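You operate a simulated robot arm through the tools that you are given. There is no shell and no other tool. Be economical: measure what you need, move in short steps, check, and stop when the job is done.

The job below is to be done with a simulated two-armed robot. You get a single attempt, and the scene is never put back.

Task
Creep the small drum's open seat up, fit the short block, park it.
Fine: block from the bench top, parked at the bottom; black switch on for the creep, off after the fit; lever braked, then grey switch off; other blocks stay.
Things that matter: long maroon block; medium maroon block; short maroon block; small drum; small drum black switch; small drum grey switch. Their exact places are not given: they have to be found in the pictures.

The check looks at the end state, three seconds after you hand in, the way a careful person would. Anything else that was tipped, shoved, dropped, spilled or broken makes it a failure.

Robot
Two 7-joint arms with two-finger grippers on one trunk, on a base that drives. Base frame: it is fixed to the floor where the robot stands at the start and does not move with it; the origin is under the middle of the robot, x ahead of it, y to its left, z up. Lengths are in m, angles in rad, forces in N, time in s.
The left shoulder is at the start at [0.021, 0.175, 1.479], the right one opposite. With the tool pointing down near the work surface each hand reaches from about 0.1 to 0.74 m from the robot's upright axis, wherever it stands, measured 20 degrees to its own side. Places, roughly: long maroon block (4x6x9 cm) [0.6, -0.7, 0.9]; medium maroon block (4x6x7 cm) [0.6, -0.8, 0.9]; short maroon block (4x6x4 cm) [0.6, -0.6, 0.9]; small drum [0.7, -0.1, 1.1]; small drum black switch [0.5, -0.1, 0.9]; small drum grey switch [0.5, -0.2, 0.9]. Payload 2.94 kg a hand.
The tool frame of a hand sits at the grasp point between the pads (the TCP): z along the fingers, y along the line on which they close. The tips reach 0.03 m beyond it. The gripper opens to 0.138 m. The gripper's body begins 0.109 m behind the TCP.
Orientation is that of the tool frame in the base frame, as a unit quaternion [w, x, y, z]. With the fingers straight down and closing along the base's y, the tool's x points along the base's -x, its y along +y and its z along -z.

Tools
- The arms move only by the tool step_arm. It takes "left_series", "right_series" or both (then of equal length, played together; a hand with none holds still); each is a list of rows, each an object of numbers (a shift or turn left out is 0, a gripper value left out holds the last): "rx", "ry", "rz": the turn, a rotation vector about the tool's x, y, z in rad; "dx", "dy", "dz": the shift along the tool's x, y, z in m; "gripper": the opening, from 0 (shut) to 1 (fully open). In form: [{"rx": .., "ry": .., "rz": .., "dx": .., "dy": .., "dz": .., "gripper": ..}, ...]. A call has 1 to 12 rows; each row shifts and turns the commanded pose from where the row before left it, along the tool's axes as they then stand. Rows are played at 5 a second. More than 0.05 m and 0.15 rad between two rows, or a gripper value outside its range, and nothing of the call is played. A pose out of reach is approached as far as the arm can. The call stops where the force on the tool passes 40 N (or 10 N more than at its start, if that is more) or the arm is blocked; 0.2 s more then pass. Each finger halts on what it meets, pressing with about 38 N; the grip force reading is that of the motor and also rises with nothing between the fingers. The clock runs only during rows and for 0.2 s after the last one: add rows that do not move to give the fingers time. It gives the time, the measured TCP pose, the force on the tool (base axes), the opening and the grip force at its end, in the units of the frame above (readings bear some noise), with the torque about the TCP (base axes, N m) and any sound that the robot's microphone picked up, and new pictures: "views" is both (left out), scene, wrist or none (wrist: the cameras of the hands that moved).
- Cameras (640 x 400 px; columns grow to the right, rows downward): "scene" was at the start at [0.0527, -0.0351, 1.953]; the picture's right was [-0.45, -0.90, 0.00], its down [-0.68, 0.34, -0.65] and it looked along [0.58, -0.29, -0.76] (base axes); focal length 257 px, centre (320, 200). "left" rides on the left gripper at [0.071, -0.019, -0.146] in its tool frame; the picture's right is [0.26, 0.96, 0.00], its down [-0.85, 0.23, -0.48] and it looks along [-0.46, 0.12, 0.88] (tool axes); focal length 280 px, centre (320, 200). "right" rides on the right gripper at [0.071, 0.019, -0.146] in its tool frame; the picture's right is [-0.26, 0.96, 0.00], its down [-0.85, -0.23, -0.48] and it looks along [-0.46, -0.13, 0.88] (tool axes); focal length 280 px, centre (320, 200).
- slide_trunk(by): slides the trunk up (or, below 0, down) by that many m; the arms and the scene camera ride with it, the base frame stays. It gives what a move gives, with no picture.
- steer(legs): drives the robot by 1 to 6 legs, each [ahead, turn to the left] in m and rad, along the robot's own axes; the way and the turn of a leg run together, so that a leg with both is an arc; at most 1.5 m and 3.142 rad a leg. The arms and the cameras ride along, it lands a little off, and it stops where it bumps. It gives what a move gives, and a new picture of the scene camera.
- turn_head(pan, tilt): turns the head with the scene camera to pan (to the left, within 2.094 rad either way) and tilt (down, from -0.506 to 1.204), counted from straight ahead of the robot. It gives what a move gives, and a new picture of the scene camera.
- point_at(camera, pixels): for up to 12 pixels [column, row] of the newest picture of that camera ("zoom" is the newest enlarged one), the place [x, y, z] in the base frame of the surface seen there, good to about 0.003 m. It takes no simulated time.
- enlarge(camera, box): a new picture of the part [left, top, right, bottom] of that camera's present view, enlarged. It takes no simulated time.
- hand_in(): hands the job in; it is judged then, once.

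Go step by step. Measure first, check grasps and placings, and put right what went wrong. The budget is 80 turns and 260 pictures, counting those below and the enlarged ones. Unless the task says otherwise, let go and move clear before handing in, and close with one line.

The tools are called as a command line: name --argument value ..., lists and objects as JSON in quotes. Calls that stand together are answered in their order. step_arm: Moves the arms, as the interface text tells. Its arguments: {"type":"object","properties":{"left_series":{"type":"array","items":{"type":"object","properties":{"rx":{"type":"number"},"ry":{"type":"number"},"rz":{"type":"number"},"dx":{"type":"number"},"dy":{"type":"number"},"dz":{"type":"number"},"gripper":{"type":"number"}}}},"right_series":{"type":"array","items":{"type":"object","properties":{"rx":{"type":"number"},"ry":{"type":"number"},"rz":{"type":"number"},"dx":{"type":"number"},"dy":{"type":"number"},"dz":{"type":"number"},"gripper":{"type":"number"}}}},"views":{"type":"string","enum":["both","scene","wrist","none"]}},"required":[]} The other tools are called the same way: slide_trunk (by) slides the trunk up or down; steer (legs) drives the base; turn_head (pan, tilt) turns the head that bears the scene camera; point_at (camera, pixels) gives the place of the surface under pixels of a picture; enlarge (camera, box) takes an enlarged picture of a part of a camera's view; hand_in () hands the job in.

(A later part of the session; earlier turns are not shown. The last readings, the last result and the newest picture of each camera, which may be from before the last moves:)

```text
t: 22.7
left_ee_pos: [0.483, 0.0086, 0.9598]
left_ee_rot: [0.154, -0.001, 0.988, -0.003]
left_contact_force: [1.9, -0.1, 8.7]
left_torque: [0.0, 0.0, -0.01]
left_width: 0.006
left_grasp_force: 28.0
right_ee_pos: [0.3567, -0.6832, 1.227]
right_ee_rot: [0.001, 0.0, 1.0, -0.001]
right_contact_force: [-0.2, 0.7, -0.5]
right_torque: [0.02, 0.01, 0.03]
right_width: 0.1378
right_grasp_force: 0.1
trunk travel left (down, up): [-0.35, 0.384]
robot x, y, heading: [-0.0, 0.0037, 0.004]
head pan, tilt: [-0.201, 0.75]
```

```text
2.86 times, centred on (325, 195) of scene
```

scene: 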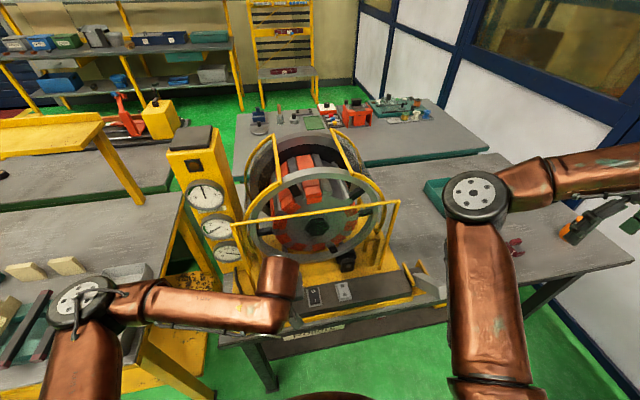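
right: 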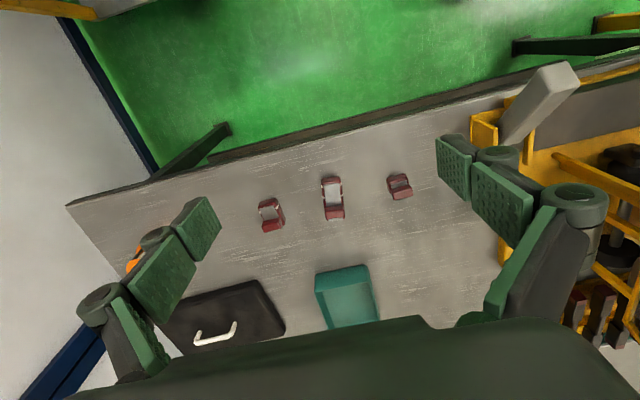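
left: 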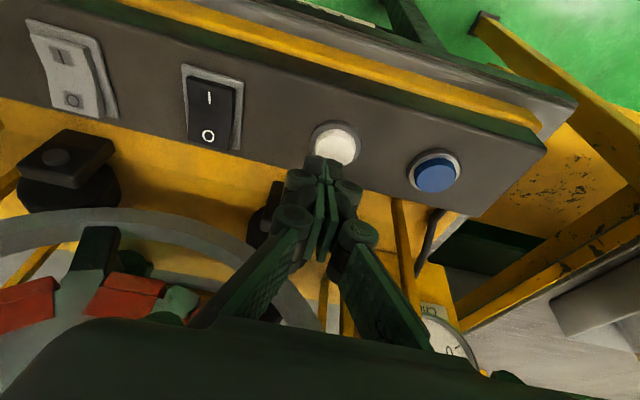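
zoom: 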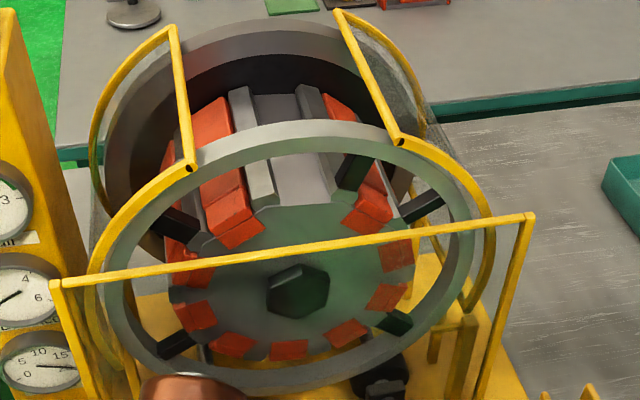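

point_at --camera "zoom" --pixels '[[243, 105], [310, 105], [252, 150], [255, 175], [290, 180], [325, 160], [318, 120], [275, 105], [275, 100], [292, 205], [265, 205], [320, 204]]'

```text
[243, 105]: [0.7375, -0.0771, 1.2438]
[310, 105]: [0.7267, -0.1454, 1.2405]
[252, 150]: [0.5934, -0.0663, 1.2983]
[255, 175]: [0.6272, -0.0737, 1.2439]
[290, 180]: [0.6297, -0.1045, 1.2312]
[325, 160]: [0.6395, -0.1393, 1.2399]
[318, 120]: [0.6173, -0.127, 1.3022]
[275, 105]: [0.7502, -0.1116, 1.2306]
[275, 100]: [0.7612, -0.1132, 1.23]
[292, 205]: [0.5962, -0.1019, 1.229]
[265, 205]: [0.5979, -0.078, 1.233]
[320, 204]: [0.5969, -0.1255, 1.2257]
```

The slats now sit at z 1.244 (left) and 1.2405 (right), so about 3° remain. One more short hold, then release.

step_arm --left_series '[{}, {"dx": -0.003, "dz": -0.01}, {"dx": -0.006, "dz": -0.02}, {"dx": -0.01, "dz": -0.035}, {}, {}]' --views "none"

enlarge --camera "scene" --box '[265, 125, 385, 265]'

point_at --camera "zoom" --pixels '[[238, 100], [305, 100], [250, 175], [320, 165], [280, 175], [275, 110], [290, 200], [265, 200], [310, 200], [283, 135], [276, 95], [290, 290]]'

```text
t: 24.1
left_ee_pos: [0.4821, 0.0067, 1.0254]
left_ee_rot: [0.153, -0.001, 0.988, -0.002]
left_contact_force: [-0.5, 0.7, -0.2]
left_torque: [0.0, 0.01, 0.01]
left_width: 0.0
left_grasp_force: 28.3
right_ee_pos: [0.3569, -0.6829, 1.2267]
right_ee_rot: [0.0, 0.0, 1.0, 0.0]
right_contact_force: [0.4, -0.2, 0.2]
right_torque: [0.02, -0.02, -0.03]
right_width: 0.1379
right_grasp_force: 0.1
trunk travel left (down, up): [-0.35, 0.384]
robot x, y, heading: [0.003, 0.0008, 0.004]
head pan, tilt: [-0.201, 0.75]
```

```text
2.86 times, centred on (325, 195) of scene
```

zoom: 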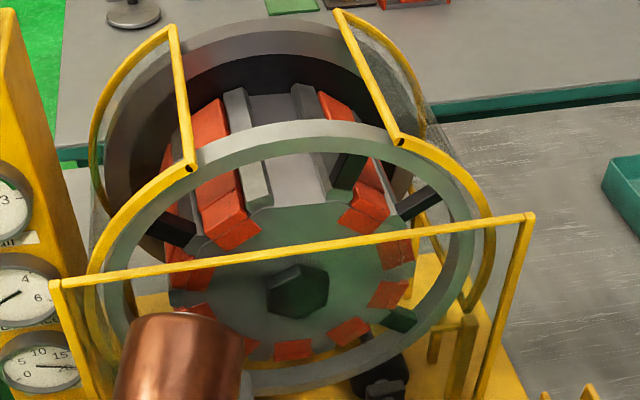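

```text
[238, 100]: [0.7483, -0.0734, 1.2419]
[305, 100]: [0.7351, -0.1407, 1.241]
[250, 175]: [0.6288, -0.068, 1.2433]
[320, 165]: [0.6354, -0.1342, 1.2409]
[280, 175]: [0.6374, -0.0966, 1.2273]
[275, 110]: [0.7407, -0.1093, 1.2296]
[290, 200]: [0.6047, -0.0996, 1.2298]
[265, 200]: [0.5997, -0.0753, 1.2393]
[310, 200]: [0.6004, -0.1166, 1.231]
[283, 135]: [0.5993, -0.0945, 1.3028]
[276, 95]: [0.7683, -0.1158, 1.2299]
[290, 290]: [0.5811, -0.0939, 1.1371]
```

The seat is up: floor z≈1.230, centred at y≈-0.103, slat tops level at 1.241. Next I'll look closely at the short block with the right wrist.

step_arm --right_series '[{"dx": -0.03, "dy": 0.03}, {"dx": -0.03, "dy": 0.03}, {"dx": -0.03, "dy": 0.03}, {"dx": -0.03, "dy": 0.03}, {"dz": 0.05}, {"dz": 0.05}, {"dz": 0.04}]' --views "wrist"

enlarge --camera "right" --box '[250, 130, 400, 230]'

```text
t: 25.7
left_ee_pos: [0.4815, 0.0059, 1.0258]
left_ee_rot: [0.151, -0.001, 0.988, -0.002]
left_contact_force: [1.1, -0.4, 0.3]
left_torque: [0.0, 0.03, -0.02]
left_width: 0.0
left_grasp_force: 27.9
right_ee_pos: [0.479, -0.5658, 1.088]
right_ee_rot: [0.0, 0.0, 1.0, 0.001]
right_contact_force: [0.2, 0.1, 0.3]
right_torque: [0.07, 0.04, 0.02]
right_width: 0.1377
right_grasp_force: 0.1
trunk travel left (down, up): [-0.35, 0.384]
robot x, y, heading: [0.0015, 0.0033, 0.001]
head pan, tilt: [-0.201, 0.75]
```

right: 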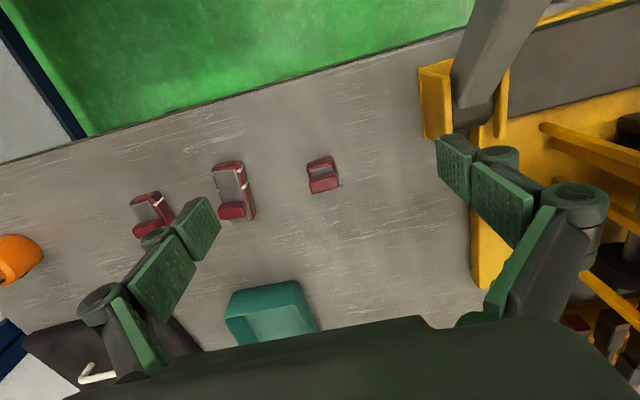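

```text
4.00 times, centred on (325, 180) of right
```

zoom: 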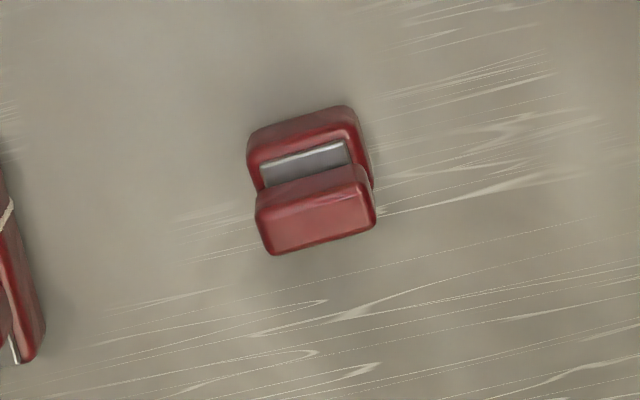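

point_at --camera "zoom" --pixels '[[300, 130], [340, 112], [258, 138], [305, 165], [310, 185], [345, 178], [265, 205], [320, 215], [370, 210], [272, 250], [365, 230], [200, 250]]'

enlarge --camera "right" --box '[130, 140, 290, 240]'

```text
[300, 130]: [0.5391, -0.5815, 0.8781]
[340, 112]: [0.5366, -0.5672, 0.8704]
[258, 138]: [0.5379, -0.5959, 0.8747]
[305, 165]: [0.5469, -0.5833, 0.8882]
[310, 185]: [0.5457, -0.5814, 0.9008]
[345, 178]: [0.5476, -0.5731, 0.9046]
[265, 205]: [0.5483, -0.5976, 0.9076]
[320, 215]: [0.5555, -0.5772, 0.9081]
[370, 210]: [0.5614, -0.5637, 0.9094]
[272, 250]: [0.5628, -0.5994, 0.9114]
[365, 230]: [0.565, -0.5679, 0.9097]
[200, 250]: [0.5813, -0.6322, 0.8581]
```

```text
4.00 times, centred on (210, 190) of right
```

zoom: 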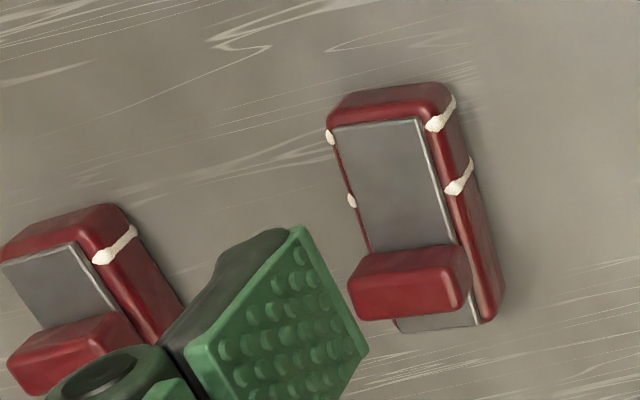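

The short block is a low base about 4 cm square with a raised maroon ridge on its far (+x) side (top 0.911, bench 0.859). I'll now look at the seat from above with the right wrist to see how the orange blocks sit.

step_arm --right_series '[{"dz": -0.05}, {"dz": -0.05}, {"dz": -0.05}, {"dz": -0.05}, {"dz": -0.05}, {"dz": -0.05}, {"dz": -0.05}, {"dy": 0.048}, {"dy": 0.048}, {"dy": 0.048}, {"dy": 0.048}, {"dy": 0.048}]' --views "none"

step_arm --right_series '[{"dy": 0.048}, {"dy": 0.048}, {"dy": 0.048, "dx": -0.01}, {"dx": -0.05}, {"dx": -0.02}]' --views "both"

enlarge --camera "right" --box '[200, 60, 520, 260]'

```text
t: 28.3
left_ee_pos: [0.4806, 0.0078, 1.027]
left_ee_rot: [0.152, 0.0, 0.988, -0.003]
left_contact_force: [-0.1, 0.7, -0.1]
left_torque: [-0.01, 0.02, -0.02]
left_width: 0.0
left_grasp_force: 28.1
right_ee_pos: [0.4783, -0.3221, 1.4386]
right_ee_rot: [0.0, 0.001, 1.0, 0.0]
right_contact_force: [-1.2, 0.1, -0.6]
right_torque: [-0.02, 0.02, 0.01]
right_width: 0.1379
right_grasp_force: 0.0
trunk travel left (down, up): [-0.35, 0.384]
robot x, y, heading: [0.0034, -0.0029, 0.0]
head pan, tilt: [-0.201, 0.75]
```

```text
t: 29.5
left_ee_pos: [0.4806, 0.0073, 1.0268]
left_ee_rot: [0.153, 0.0, 0.988, -0.003]
left_contact_force: [-0.8, 1.0, -0.2]
left_torque: [-0.01, -0.02, -0.02]
left_width: 0.0
left_grasp_force: 28.7
right_ee_pos: [0.5546, -0.1774, 1.4386]
right_ee_rot: [0.001, 0.001, 1.0, 0.0]
right_contact_force: [-0.1, 0.4, 0.5]
right_torque: [-0.03, -0.05, 0.01]
right_width: 0.1381
right_grasp_force: 0.1
trunk travel left (down, up): [-0.35, 0.384]
robot x, y, heading: [-0.0014, 0.0018, -0.001]
head pan, tilt: [-0.201, 0.75]
```

scene: 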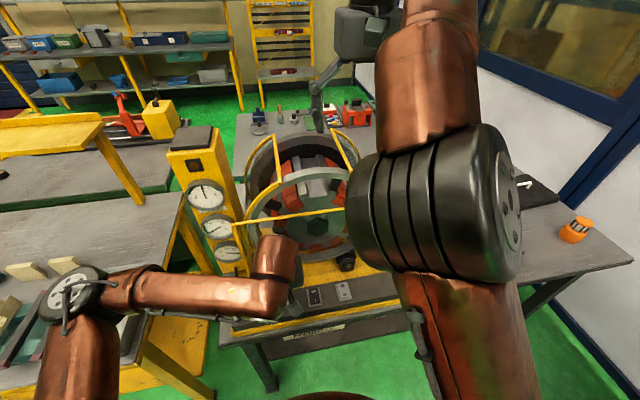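
right: 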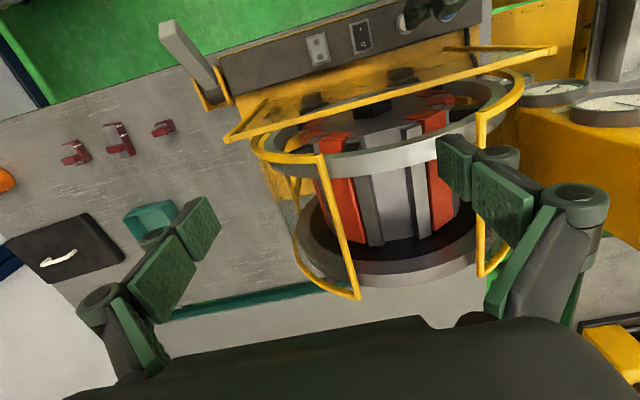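

```text
2.00 times, centred on (360, 160) of right
```

zoom: 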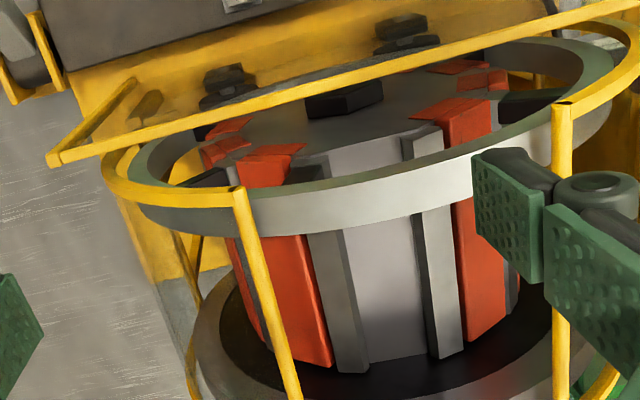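

The seat is a flat facet between two low rails, spanning x≈0.60–0.77. I'll enlarge the blocks from this angle to understand their shape and where their ridges are.

enlarge --camera "right" --box '[50, 105, 194, 195]'

point_at --camera "zoom" --pixels '[[485, 100], [500, 90], [550, 85], [500, 120], [545, 120], [270, 85], [330, 90], [300, 150], [360, 190], [310, 195], [130, 230], [60, 250]]'

enlarge --camera "right" --box '[340, 90, 460, 165]'

```text
4.44 times, centred on (122, 150) of right
```

zoom: 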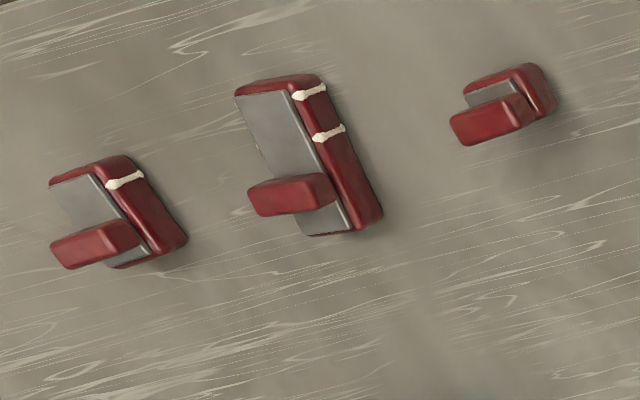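

```text
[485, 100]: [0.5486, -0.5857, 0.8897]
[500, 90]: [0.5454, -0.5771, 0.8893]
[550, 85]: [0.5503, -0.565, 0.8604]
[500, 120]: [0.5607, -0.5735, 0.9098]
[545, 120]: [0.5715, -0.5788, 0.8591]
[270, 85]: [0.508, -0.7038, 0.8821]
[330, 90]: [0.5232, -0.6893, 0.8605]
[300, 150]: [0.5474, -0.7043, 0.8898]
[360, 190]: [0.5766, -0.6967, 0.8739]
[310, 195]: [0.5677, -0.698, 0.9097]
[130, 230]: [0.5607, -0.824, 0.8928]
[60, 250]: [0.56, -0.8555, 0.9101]
```

```text
5.33 times, centred on (400, 128) of right
```

zoom: 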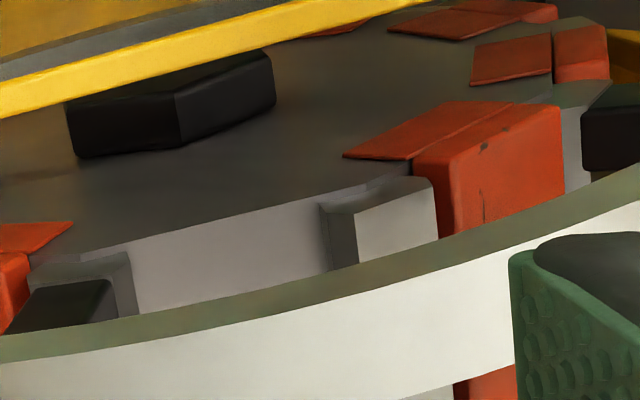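

Each block is a 3 cm base with a grey plate and a maroon handle bar on top; the short one is square to the axes with its centre near (0.554, -0.581). I'll move the right hand over it, fingers closing along y.

step_arm --right_series '[{"dy": -0.05}, {"dy": -0.05}, {"dy": -0.05}, {"dy": -0.05}, {"dy": -0.05}, {"dy": -0.05}, {"dy": -0.05}, {"dy": -0.05}, {"dz": 0.05}, {"dz": 0.05}, {"dz": 0.05}, {"dz": 0.05}]' --views "none"

step_arm --right_series '[{"dz": 0.05}, {"dz": 0.05}, {"dz": 0.05}, {"dz": 0.05}, {}]' --views "both"

enlarge --camera "right" --box '[200, 120, 440, 270]'

```text
t: 32.1
left_ee_pos: [0.4831, 0.0079, 1.0252]
left_ee_rot: [0.152, 0.0, 0.988, -0.002]
left_contact_force: [-0.4, -0.4, -0.3]
left_torque: [-0.05, 0.02, 0.01]
left_width: 0.0
left_grasp_force: 27.6
right_ee_pos: [0.5244, -0.5234, 1.2302]
right_ee_rot: [0.0, -0.001, 1.0, -0.001]
right_contact_force: [0.1, 0.0, 0.4]
right_torque: [-0.03, 0.03, 0.02]
right_width: 0.138
right_grasp_force: 0.0
right hand out of reach, approached as far as the arm can: row 6, 7
trunk travel left (down, up): [-0.35, 0.384]
robot x, y, heading: [-0.0001, 0.0031, 0.001]
head pan, tilt: [-0.201, 0.75]
```

```text
t: 33.3
left_ee_pos: [0.4815, 0.007, 1.0267]
left_ee_rot: [0.152, 0.0, 0.988, -0.002]
left_contact_force: [-0.2, -0.5, 0.5]
left_torque: [0.05, -0.01, 0.01]
left_width: 0.0
left_grasp_force: 28.4
right_ee_pos: [0.5254, -0.5213, 1.0328]
right_ee_rot: [0.0, -0.001, 1.0, -0.001]
right_contact_force: [-0.1, 0.7, 0.3]
right_torque: [0.0, 0.01, 0.03]
right_width: 0.1377
right_grasp_force: 0.0
trunk travel left (down, up): [-0.35, 0.384]
robot x, y, heading: [-0.0043, -0.0012, -0.0]
head pan, tilt: [-0.201, 0.75]
```

scene: 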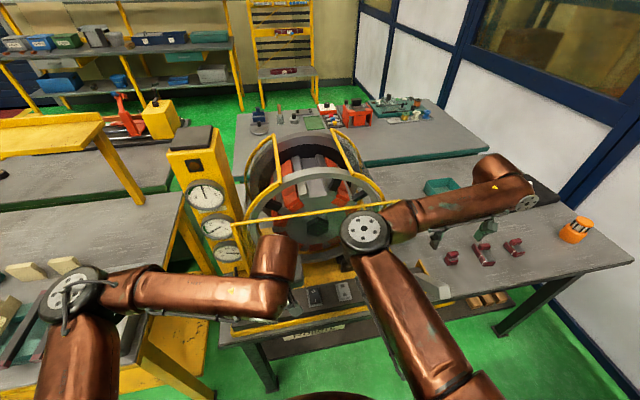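
right: 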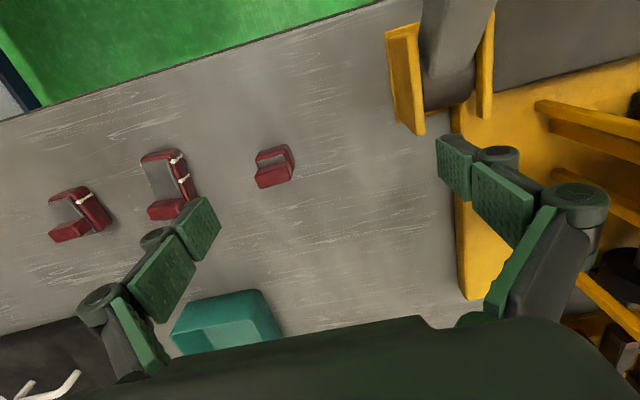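

```text
2.67 times, centred on (320, 195) of right
```

zoom: 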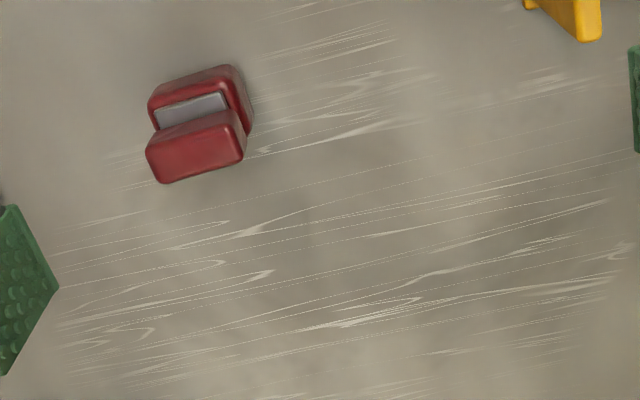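

The earlier shortfall was a reach limit at height; I'm at (0.525,-0.521). At this lower height I should get to the block, so I'll try in small steps.

step_arm --right_series '[{"dy": -0.03, "dx": -0.01}, {"dy": -0.03, "dx": -0.01}, {"dx": -0.01}, {"gripper": 0.6}]' --views "wrist"

enlarge --camera "right" --box '[200, 120, 440, 270]'

point_at --camera "zoom" --pixels '[[320, 60], [360, 60], [300, 75], [290, 90], [320, 125], [380, 120], [350, 130], [300, 110], [310, 90], [350, 85], [330, 95], [400, 110]]'

```text
t: 34.3
left_ee_pos: [0.481, 0.0068, 1.026]
left_ee_rot: [0.152, -0.001, 0.988, -0.002]
left_contact_force: [-0.2, 0.8, 0.1]
left_torque: [0.02, -0.01, -0.03]
left_width: 0.0
left_grasp_force: 28.6
right_ee_pos: [0.5547, -0.5836, 1.0326]
right_ee_rot: [-0.001, 0.0, 1.0, 0.0]
right_contact_force: [-0.8, 0.3, -0.4]
right_torque: [0.06, -0.01, 0.02]
right_width: 0.1031
right_grasp_force: 1.5
trunk travel left (down, up): [-0.35, 0.384]
robot x, y, heading: [0.0001, -0.0038, -0.003]
head pan, tilt: [-0.201, 0.75]
```

right: 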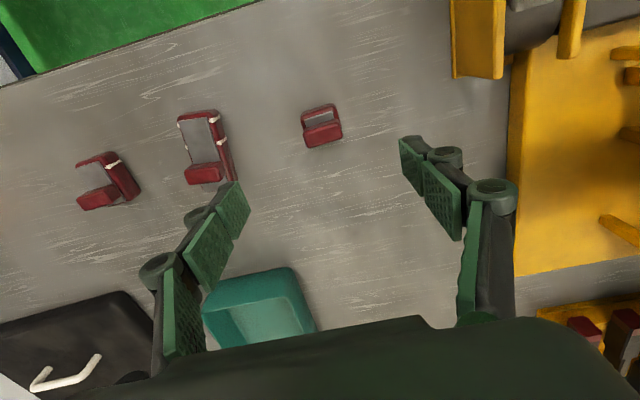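

```text
2.67 times, centred on (320, 195) of right
```

zoom: 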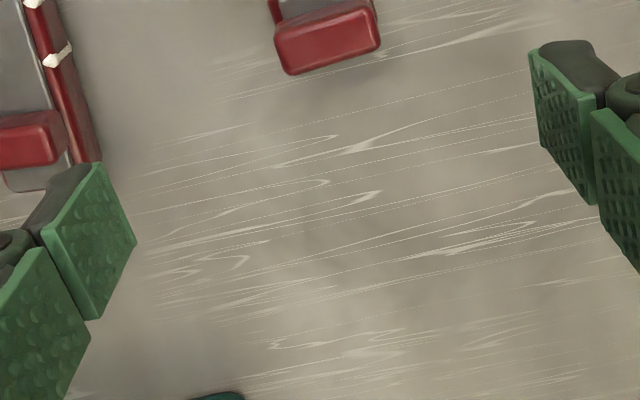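

```text
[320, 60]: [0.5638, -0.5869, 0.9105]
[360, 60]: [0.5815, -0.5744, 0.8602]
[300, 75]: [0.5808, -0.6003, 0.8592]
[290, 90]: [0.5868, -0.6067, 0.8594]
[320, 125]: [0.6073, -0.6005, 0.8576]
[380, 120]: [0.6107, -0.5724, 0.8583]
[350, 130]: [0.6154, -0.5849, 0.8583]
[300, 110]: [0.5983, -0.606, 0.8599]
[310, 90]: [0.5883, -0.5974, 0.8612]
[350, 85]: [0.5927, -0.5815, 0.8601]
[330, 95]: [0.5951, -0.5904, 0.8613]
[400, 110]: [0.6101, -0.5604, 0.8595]
```

Reached (0.555,-0.584). I'll measure the block's edges precisely from here.

enlarge --camera "right" --box '[284, 90, 364, 160]'

point_at --camera "right" --pixels '[[307, 132], [308, 146], [340, 124], [341, 136], [303, 115], [334, 107], [320, 117], [308, 122], [334, 114], [318, 126], [343, 130], [325, 134]]'

```text
5.71 times, centred on (324, 125) of right
```

zoom: 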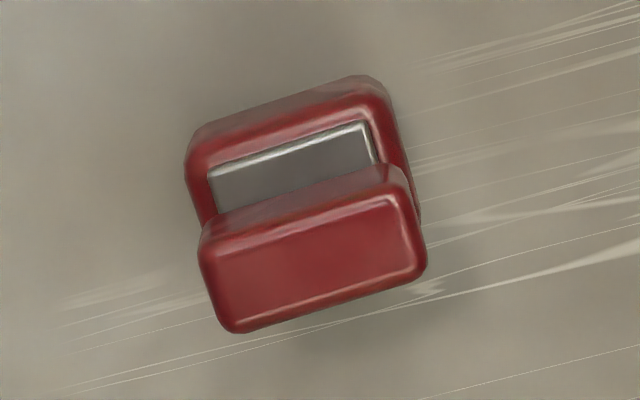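

```text
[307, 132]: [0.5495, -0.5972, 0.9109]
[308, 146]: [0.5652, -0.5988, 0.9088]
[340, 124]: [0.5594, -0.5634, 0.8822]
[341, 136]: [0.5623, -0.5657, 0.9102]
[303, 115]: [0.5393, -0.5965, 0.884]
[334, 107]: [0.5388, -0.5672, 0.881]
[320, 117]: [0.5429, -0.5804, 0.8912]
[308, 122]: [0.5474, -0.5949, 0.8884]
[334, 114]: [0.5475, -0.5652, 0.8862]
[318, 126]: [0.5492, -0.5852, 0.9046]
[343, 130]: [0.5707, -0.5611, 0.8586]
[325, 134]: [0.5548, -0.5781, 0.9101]
```

Handle spans y -0.600..-0.564 (centre -0.582), x 0.548..0.567. I'll descend so the tips stop at about z 0.879 and then close.

step_arm --right_series '[{"gripper": 0.55, "dy": 0.002, "dx": -0.001}, {"dz": 0.045}, {"dz": 0.045}, {"dz": 0.033}, {}, {"gripper": 0}, {}, {}, {}, {}]' --views "wrist"

```text
t: 36.5
left_ee_pos: [0.482, 0.0057, 1.0259]
left_ee_rot: [0.153, -0.001, 0.988, -0.002]
left_contact_force: [-0.8, 0.9, -0.3]
left_torque: [-0.01, 0.02, -0.01]
left_width: 0.0
left_grasp_force: 28.3
right_ee_pos: [0.5557, -0.5817, 0.9096]
right_ee_rot: [0.0, 0.0, 1.0, 0.0]
right_contact_force: [-0.4, 0.6, -2.1]
right_torque: [-0.03, -0.01, -0.04]
right_width: 0.0392
right_grasp_force: 38.3
trunk travel left (down, up): [-0.35, 0.384]
robot x, y, heading: [0.0031, 0.0001, -0.002]
head pan, tilt: [-0.201, 0.75]
```

right: 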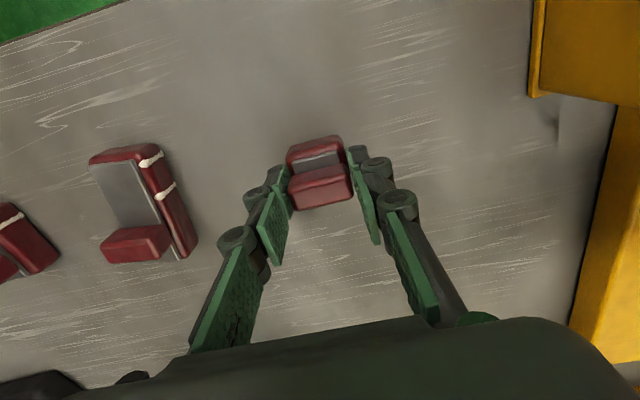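

Gripped: width 0.039 m at 38 N. I'll lift it and carry it up and inward.

step_arm --right_series '[{"dz": -0.03}, {"dz": -0.05}, {"dz": -0.05}, {"dz": -0.05}, {"dz": -0.05}, {"dz": -0.035, "dy": 0.03}, {"dz": -0.035, "dy": 0.03}, {"dz": -0.035, "dy": 0.03}, {"dz": -0.035, "dy": 0.03}, {"dz": -0.035, "dy": 0.03}, {"dz": -0.035, "dy": 0.03}, {"dz": -0.03, "dy": 0.03}]' --views "both"

```text
t: 39.1
left_ee_pos: [0.4809, 0.0065, 1.0262]
left_ee_rot: [0.153, -0.001, 0.988, -0.002]
left_contact_force: [-0.4, -0.2, -0.4]
left_torque: [-0.03, -0.04, -0.03]
left_width: 0.0
left_grasp_force: 28.4
right_ee_pos: [0.5542, -0.3702, 1.3812]
right_ee_rot: [0.0, 0.001, 1.0, 0.0]
right_contact_force: [0.4, 0.2, 0.8]
right_torque: [-0.03, -0.03, 0.0]
right_width: 0.0
right_grasp_force: 28.8
trunk travel left (down, up): [-0.35, 0.384]
robot x, y, heading: [0.0006, 0.0023, 0.0]
head pan, tilt: [-0.201, 0.75]
```

scene: 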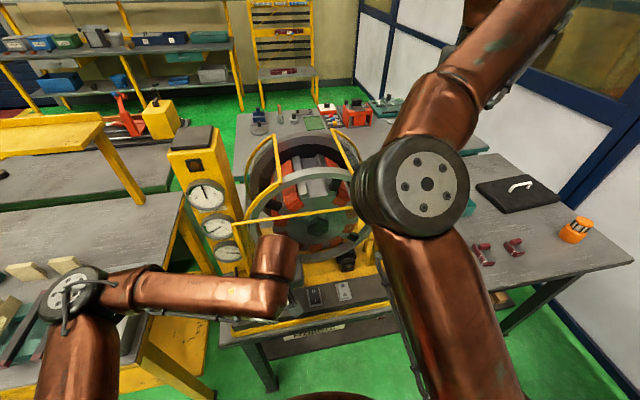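
right: 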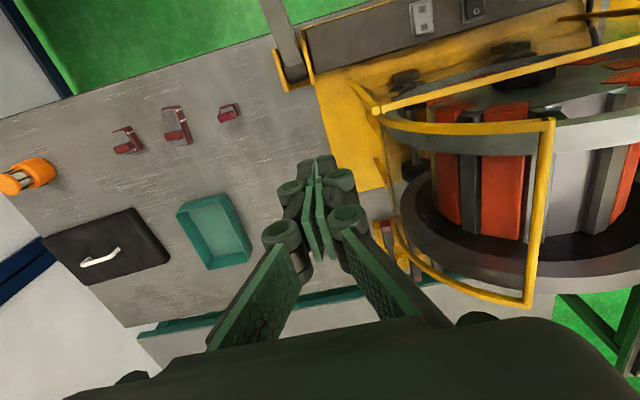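

The gripper is empty (width 0): the block slipped off and is on the bench at (230,112). I'll check where and how it lies.

enlarge --camera "right" --box '[100, 80, 260, 180]'

point_at --camera "zoom" --pixels '[[480, 130], [550, 115], [530, 140], [490, 155], [555, 135], [500, 115], [300, 120], [350, 175], [290, 185], [100, 235], [60, 285], [40, 60]]'

```text
4.00 times, centred on (180, 130) of right
```

zoom: 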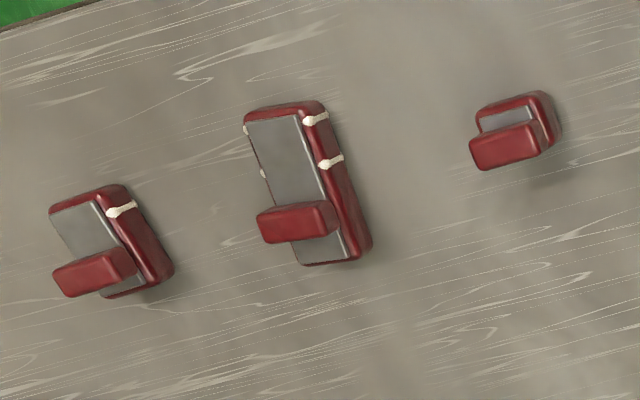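

```text
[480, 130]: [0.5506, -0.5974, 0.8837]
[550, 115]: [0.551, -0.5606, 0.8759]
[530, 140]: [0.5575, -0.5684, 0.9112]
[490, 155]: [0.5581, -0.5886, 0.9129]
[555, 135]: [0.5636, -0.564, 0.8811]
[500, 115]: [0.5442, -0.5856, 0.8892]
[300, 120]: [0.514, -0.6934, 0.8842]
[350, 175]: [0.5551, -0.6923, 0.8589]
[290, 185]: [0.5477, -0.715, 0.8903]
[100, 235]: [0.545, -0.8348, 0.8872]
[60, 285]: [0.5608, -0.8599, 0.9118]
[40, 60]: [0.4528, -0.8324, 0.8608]
```

The block is undisturbed at the same place; the handle sides were a poor hold. A better grip is across x on the 3 cm base ends, which also leaves the fingers between the rails in the seat. I'll open and turn the hand 90°.

step_arm --right_series '[{"rz": 0.1428, "gripper": 0.6}, {"rz": 0.1428}, {"rz": 0.1428}, {"rz": 0.1428}, {"rz": 0.1428}, {"rz": 0.1428}, {"rz": 0.1428}, {"rz": 0.1428}, {"rz": 0.1428}, {"rz": 0.1428}, {"rz": 0.1428}]' --views "both"

```text
t: 41.5
left_ee_pos: [0.481, 0.0069, 1.0261]
left_ee_rot: [0.153, -0.001, 0.988, -0.002]
left_contact_force: [0.7, -0.7, -0.6]
left_torque: [0.0, 0.01, -0.01]
left_width: 0.0
left_grasp_force: 28.9
right_ee_pos: [0.4298, -0.426, 1.2909]
right_ee_rot: [0.001, 0.706, 0.709, 0.0]
right_contact_force: [0.6, -0.2, 1.1]
right_torque: [0.01, -0.04, 0.01]
right_width: 0.0825
right_grasp_force: 0.1
right hand out of reach, approached as far as the arm can: row 7, 8, 9, 10, 11
trunk travel left (down, up): [-0.35, 0.384]
robot x, y, heading: [0.0011, -0.0002, -0.001]
head pan, tilt: [-0.201, 0.75]
```

scene: 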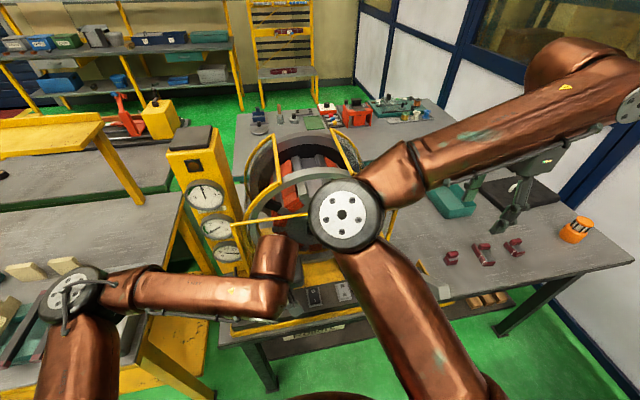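
right: 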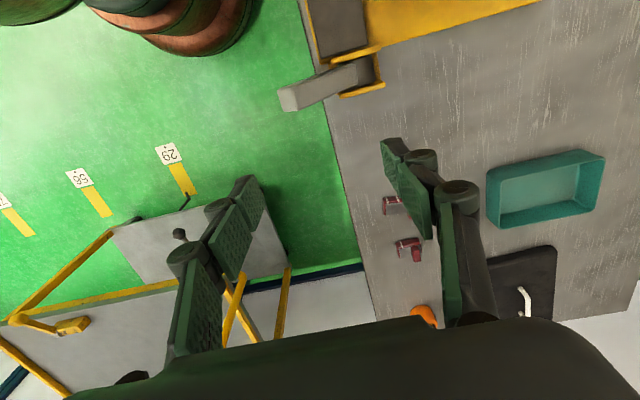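

The hand turned, though its position shifted inward. The drum looks a bit different in the scene view; I'll check that nothing touched it.

enlarge --camera "scene" --box '[240, 110, 400, 270]'

```text
2.50 times, centred on (320, 190) of scene
```

zoom: 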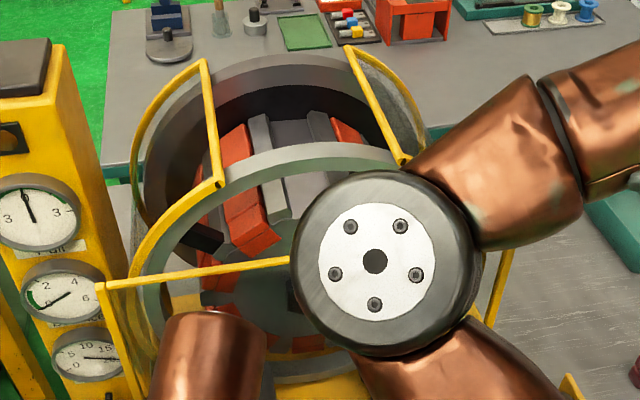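

The drum is untouched. In this orientation tool x is base +y and tool y is base +x. I'll go out and down toward the block and see whether it is reachable.

step_arm --right_series '[{"dx": -0.026, "dy": 0.02, "dz": 0.035}, {"dx": -0.026, "dy": 0.02, "dz": 0.035}, {"dx": -0.026, "dy": 0.02, "dz": 0.035}, {"dx": -0.026, "dy": 0.02, "dz": 0.035}, {"dx": -0.026, "dy": 0.02, "dz": 0.035}, {"dx": -0.026, "dy": 0.02, "dz": 0.035}, {"dz": 0.03}]' --views "both"

```text
t: 43.1
left_ee_pos: [0.4813, 0.006, 1.0245]
left_ee_rot: [0.151, -0.001, 0.988, -0.001]
left_contact_force: [0.0, 0.4, -0.2]
left_torque: [0.01, 0.02, 0.01]
left_width: 0.0
left_grasp_force: 28.5
right_ee_pos: [0.5063, -0.5472, 1.0924]
right_ee_rot: [-0.001, 0.706, 0.708, 0.0]
right_contact_force: [0.0, -0.3, 0.1]
right_torque: [-0.02, 0.01, -0.02]
right_width: 0.0825
right_grasp_force: 0.1
right hand out of reach, approached as far as the arm can: row 4, 5, 6
trunk travel left (down, up): [-0.35, 0.384]
robot x, y, heading: [0.0008, -0.0027, 0.002]
head pan, tilt: [-0.201, 0.75]
```

scene: 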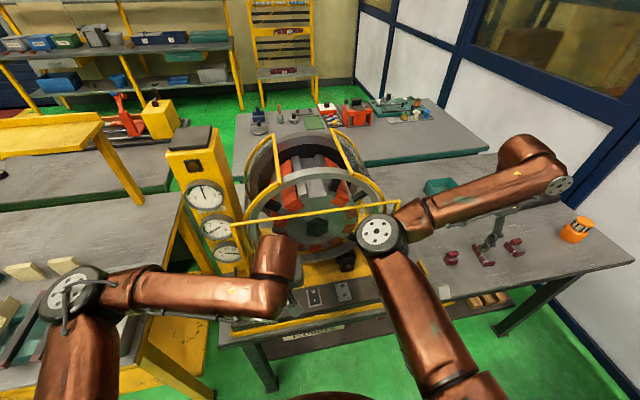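
right: 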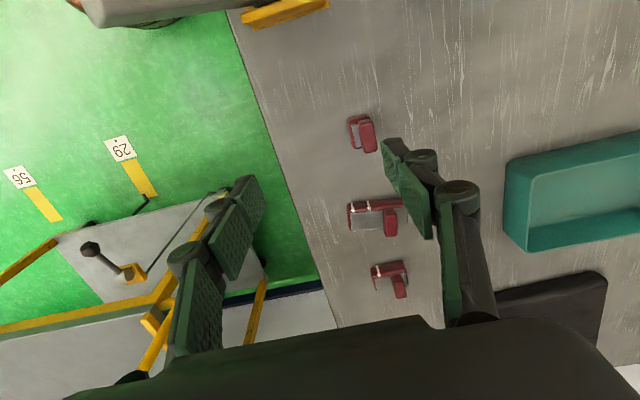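

Still 5 cm short at this height. I'll go lower, where the reach is greater, and try again.

step_arm --right_series '[{"dz": 0.04}, {"dz": 0.03}, {"dx": -0.017, "dy": 0.024}, {"dx": -0.017, "dy": 0.024}]' --views "wrist"

```text
t: 44.1
left_ee_pos: [0.4817, 0.0073, 1.026]
left_ee_rot: [0.153, 0.0, 0.988, -0.003]
left_contact_force: [-0.6, -0.9, -0.2]
left_torque: [-0.02, -0.01, 0.01]
left_width: 0.0002
left_grasp_force: 28.5
right_ee_pos: [0.5039, -0.5451, 1.0454]
right_ee_rot: [0.0, 0.705, 0.709, 0.001]
right_contact_force: [-0.9, 0.3, 0.4]
right_torque: [0.0, -0.03, -0.02]
right_width: 0.0827
right_grasp_force: 0.0
right hand out of reach, approached as far as the arm can: row 2, 3, 4
trunk travel left (down, up): [-0.35, 0.384]
robot x, y, heading: [0.0007, -0.0014, -0.001]
head pan, tilt: [-0.201, 0.75]
```

right: 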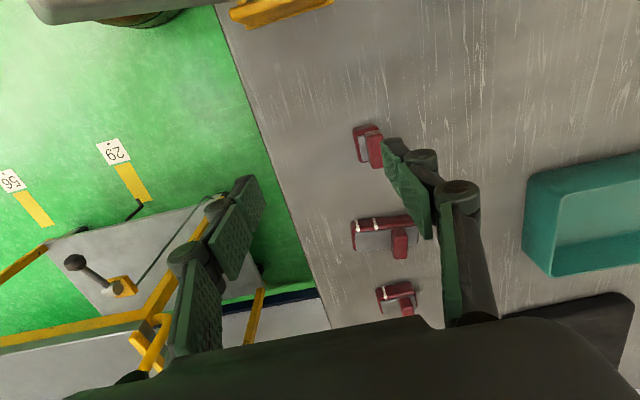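

The x-closing pose can't reach the block from here. I'll turn back to the y grip and test a deeper hold with a slow lift to see why it slipped.

step_arm --right_series '[{"rz": -0.1428}, {"rz": -0.1428}, {"rz": -0.1428}, {"rz": -0.1428}, {"rz": -0.1428}, {"rz": -0.1428}, {"rz": -0.1428}, {"rz": -0.1428}, {"rz": -0.1428}, {"rz": -0.1428}, {"rz": -0.1428}]' --views "none"

```text
t: 46.5
left_ee_pos: [0.4813, 0.008, 1.0264]
left_ee_rot: [0.153, 0.0, 0.988, -0.002]
left_contact_force: [0.0, -0.1, 0.4]
left_torque: [-0.01, 0.0, 0.03]
left_width: 0.0
left_grasp_force: 28.0
right_ee_pos: [0.5044, -0.544, 1.0463]
right_ee_rot: [0.0, -0.001, 1.0, 0.001]
right_contact_force: [0.1, -0.1, 0.2]
right_torque: [-0.01, 0.0, -0.01]
right_width: 0.0829
right_grasp_force: 0.1
trunk travel left (down, up): [-0.35, 0.384]
robot x, y, heading: [0.0018, -0.0018, 0.002]
head pan, tilt: [-0.201, 0.75]
```

Back in the y orientation. Moving over the block, descending deeper (tips ~0.867), closing, then a slow 15 mm lift.

step_arm --right_series '[{"dx": -0.026, "dy": -0.019}, {"dx": -0.026, "dy": -0.0185}, {"dz": 0.05}, {"dz": 0.05}, {"dz": 0.03}, {"dz": 0.019, "gripper": 0.45}, {"gripper": 0}, {}, {}, {}, {}]' --views "wrist"

step_arm --right_series '[{"dz": -0.005}, {"dz": -0.005}, {"dz": -0.005}]' --views "wrist"

enlarge --camera "right" --box '[200, 90, 440, 240]'

```text
t: 48.9
left_ee_pos: [0.4814, 0.0077, 1.0253]
left_ee_rot: [0.153, 0.0, 0.988, -0.002]
left_contact_force: [-0.1, -0.6, -0.5]
left_torque: [0.01, -0.01, 0.01]
left_width: 0.0
left_grasp_force: 28.3
right_ee_pos: [0.5576, -0.5827, 0.8969]
right_ee_rot: [0.001, 0.001, 1.0, 0.0]
right_contact_force: [-0.3, 0.6, 0.2]
right_torque: [0.0, -0.02, 0.03]
right_width: 0.0393
right_grasp_force: 38.2
trunk travel left (down, up): [-0.35, 0.384]
robot x, y, heading: [0.0009, 0.0035, -0.002]
head pan, tilt: [-0.201, 0.75]
```

right: 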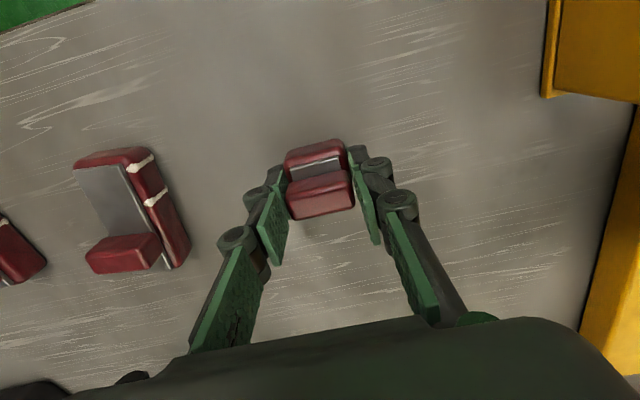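

```text
t: 49.7
left_ee_pos: [0.4807, 0.0061, 1.0257]
left_ee_rot: [0.153, 0.0, 0.988, -0.003]
left_contact_force: [0.9, 0.2, -0.2]
left_torque: [-0.02, 0.0, 0.01]
left_width: 0.0002
left_grasp_force: 28.4
right_ee_pos: [0.5552, -0.5821, 0.9124]
right_ee_rot: [0.0, 0.0, 1.0, 0.001]
right_contact_force: [0.0, 0.0, -2.0]
right_torque: [-0.04, 0.01, -0.03]
right_width: 0.0393
right_grasp_force: 37.9
trunk travel left (down, up): [-0.35, 0.384]
robot x, y, heading: [0.0023, -0.0032, -0.004]
head pan, tilt: [-0.201, 0.75]
```

right: 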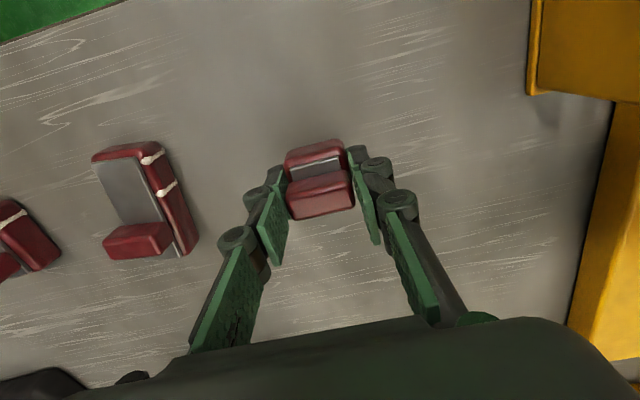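

```text
2.67 times, centred on (320, 165) of right
```

zoom: 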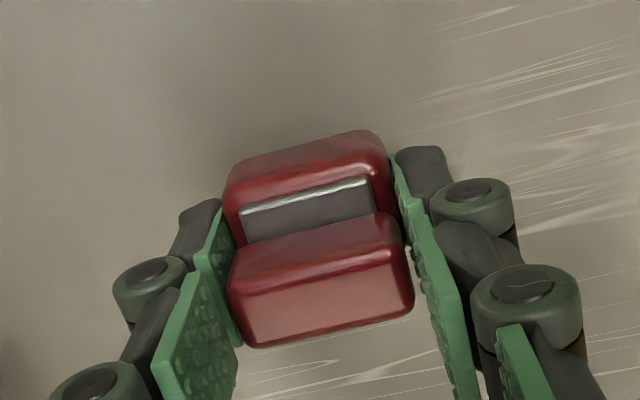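

It lifts now (force -2 N, width still 0.039). I'll continue raising gently, checking the hold.

step_arm --right_series '[{"dz": -0.015}, {"dz": -0.02}, {"dz": -0.02}, {"dz": -0.02}, {"dz": -0.02}, {"dz": -0.02}, {"dz": -0.02}, {"dz": -0.02}]' --views "wrist"

```text
t: 51.5
left_ee_pos: [0.4815, 0.0075, 1.0268]
left_ee_rot: [0.153, 0.0, 0.988, -0.002]
left_contact_force: [0.4, -0.3, -0.1]
left_torque: [0.01, -0.02, 0.0]
left_width: 0.0001
left_grasp_force: 28.7
right_ee_pos: [0.5553, -0.5821, 1.0677]
right_ee_rot: [-0.001, 0.0, 1.0, 0.0]
right_contact_force: [-0.2, 0.4, -2.0]
right_torque: [0.0, -0.07, -0.03]
right_width: 0.0393
right_grasp_force: 37.8
trunk travel left (down, up): [-0.35, 0.384]
robot x, y, heading: [0.0009, 0.002, -0.0]
head pan, tilt: [-0.201, 0.75]
```

right: 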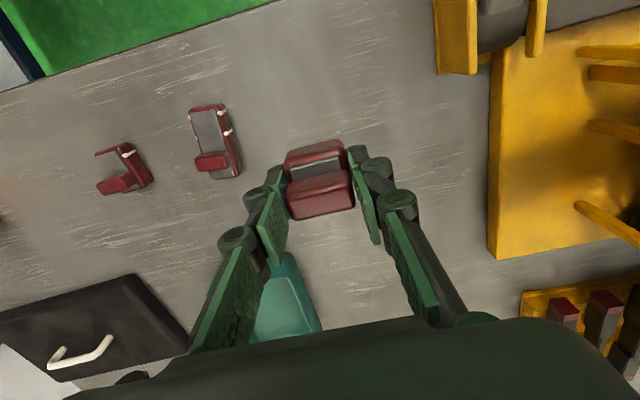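

Holding well in the air. I'll carry it up and inward at moderate speed.

step_arm --right_series '[{"dz": -0.03, "dy": 0.016}, {"dz": -0.03, "dy": 0.02}, {"dz": -0.03, "dy": 0.02}, {"dz": -0.03, "dy": 0.02}, {"dz": -0.03, "dy": 0.02}, {"dz": -0.03, "dy": 0.02}, {"dz": -0.03, "dy": 0.02}, {"dz": -0.03, "dy": 0.02}, {"dz": -0.03, "dy": 0.02}, {"dz": -0.03, "dy": 0.02}, {"dz": -0.03, "dy": 0.02}, {"dz": -0.025, "dy": 0.016}]' --views "both"

```text
t: 54.1
left_ee_pos: [0.48, 0.007, 1.0258]
left_ee_rot: [0.152, -0.001, 0.988, -0.002]
left_contact_force: [0.2, -0.1, -0.1]
left_torque: [0.0, -0.01, -0.01]
left_width: 0.0002
left_grasp_force: 28.2
right_ee_pos: [0.5539, -0.3478, 1.4244]
right_ee_rot: [-0.001, 0.001, 1.0, 0.0]
right_contact_force: [-0.9, -0.9, -2.6]
right_torque: [0.03, 0.03, -0.02]
right_width: 0.0394
right_grasp_force: 38.0
trunk travel left (down, up): [-0.35, 0.384]
robot x, y, heading: [-0.003, -0.0017, 0.005]
head pan, tilt: [-0.201, 0.75]
```

scene: 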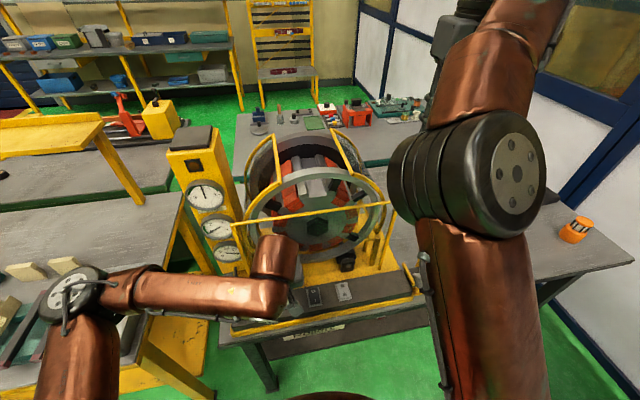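
right: 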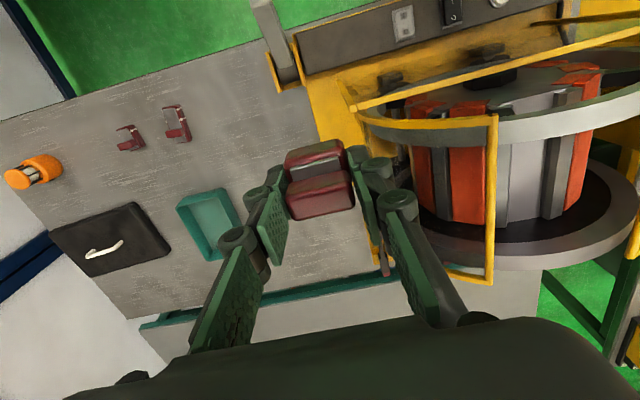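

Still held. Next, move over the seat at (≈0.68, -0.103).

step_arm --right_series '[{"dy": 0.035}, {"dy": 0.035}, {"dy": 0.035}, {"dy": 0.035}, {"dy": 0.035}, {"dy": 0.035}, {"dy": 0.035}, {"dx": -0.03}, {"dx": -0.03}, {"dx": -0.03}, {"dx": -0.03}]' --views "both"

enlarge --camera "right" --box '[200, 90, 520, 290]'

enlarge --camera "scene" --box '[240, 90, 400, 240]'

```text
t: 56.5
left_ee_pos: [0.4803, 0.0077, 1.0258]
left_ee_rot: [0.153, 0.0, 0.988, -0.003]
left_contact_force: [0.4, 0.2, 0.6]
left_torque: [-0.02, -0.01, 0.01]
left_width: 0.0
left_grasp_force: 28.7
right_ee_pos: [0.6028, -0.1141, 1.414]
right_ee_rot: [0.002, 0.001, 1.0, 0.0]
right_contact_force: [0.6, 0.0, -2.5]
right_torque: [-0.02, -0.01, -0.01]
right_width: 0.0392
right_grasp_force: 38.1
right hand out of reach, approached as far as the arm can: row 9, 10, 11
trunk travel left (down, up): [-0.35, 0.384]
robot x, y, heading: [-0.0009, 0.001, -0.002]
head pan, tilt: [-0.201, 0.75]
```

scene: 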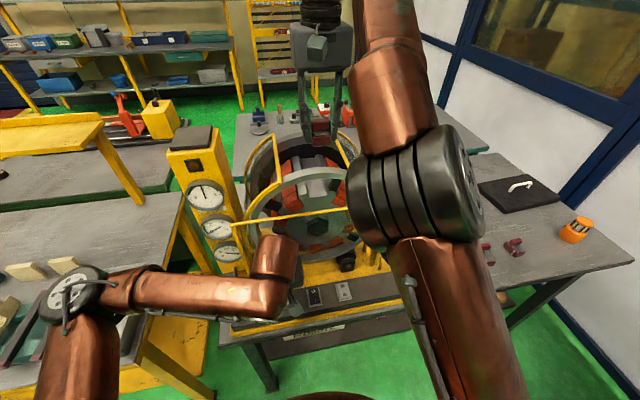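
right: 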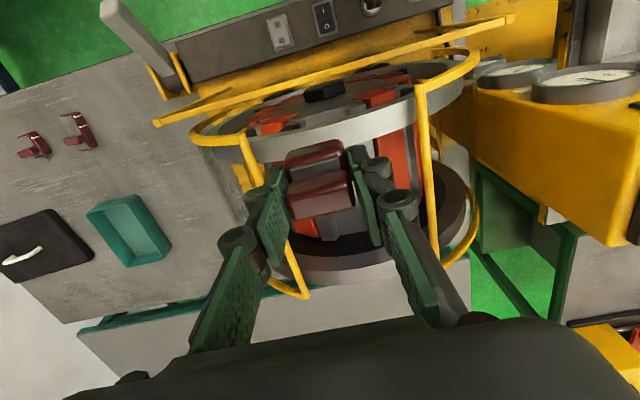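

```text
2.00 times, centred on (360, 190) of right
```

zoom: 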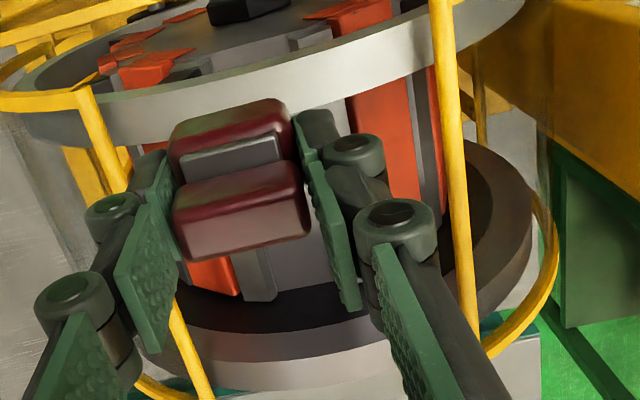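

```text
2.67 times, centred on (320, 165) of scene
```

zoom: 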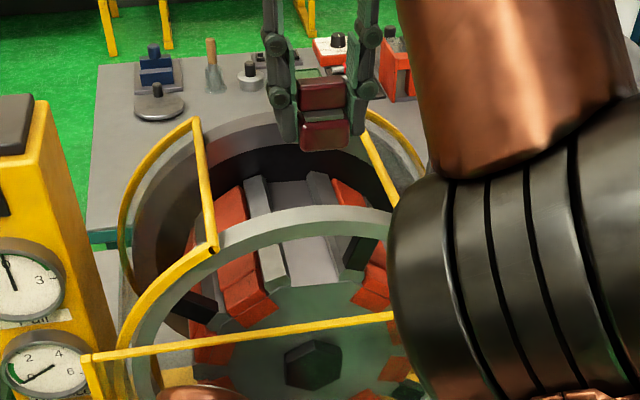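

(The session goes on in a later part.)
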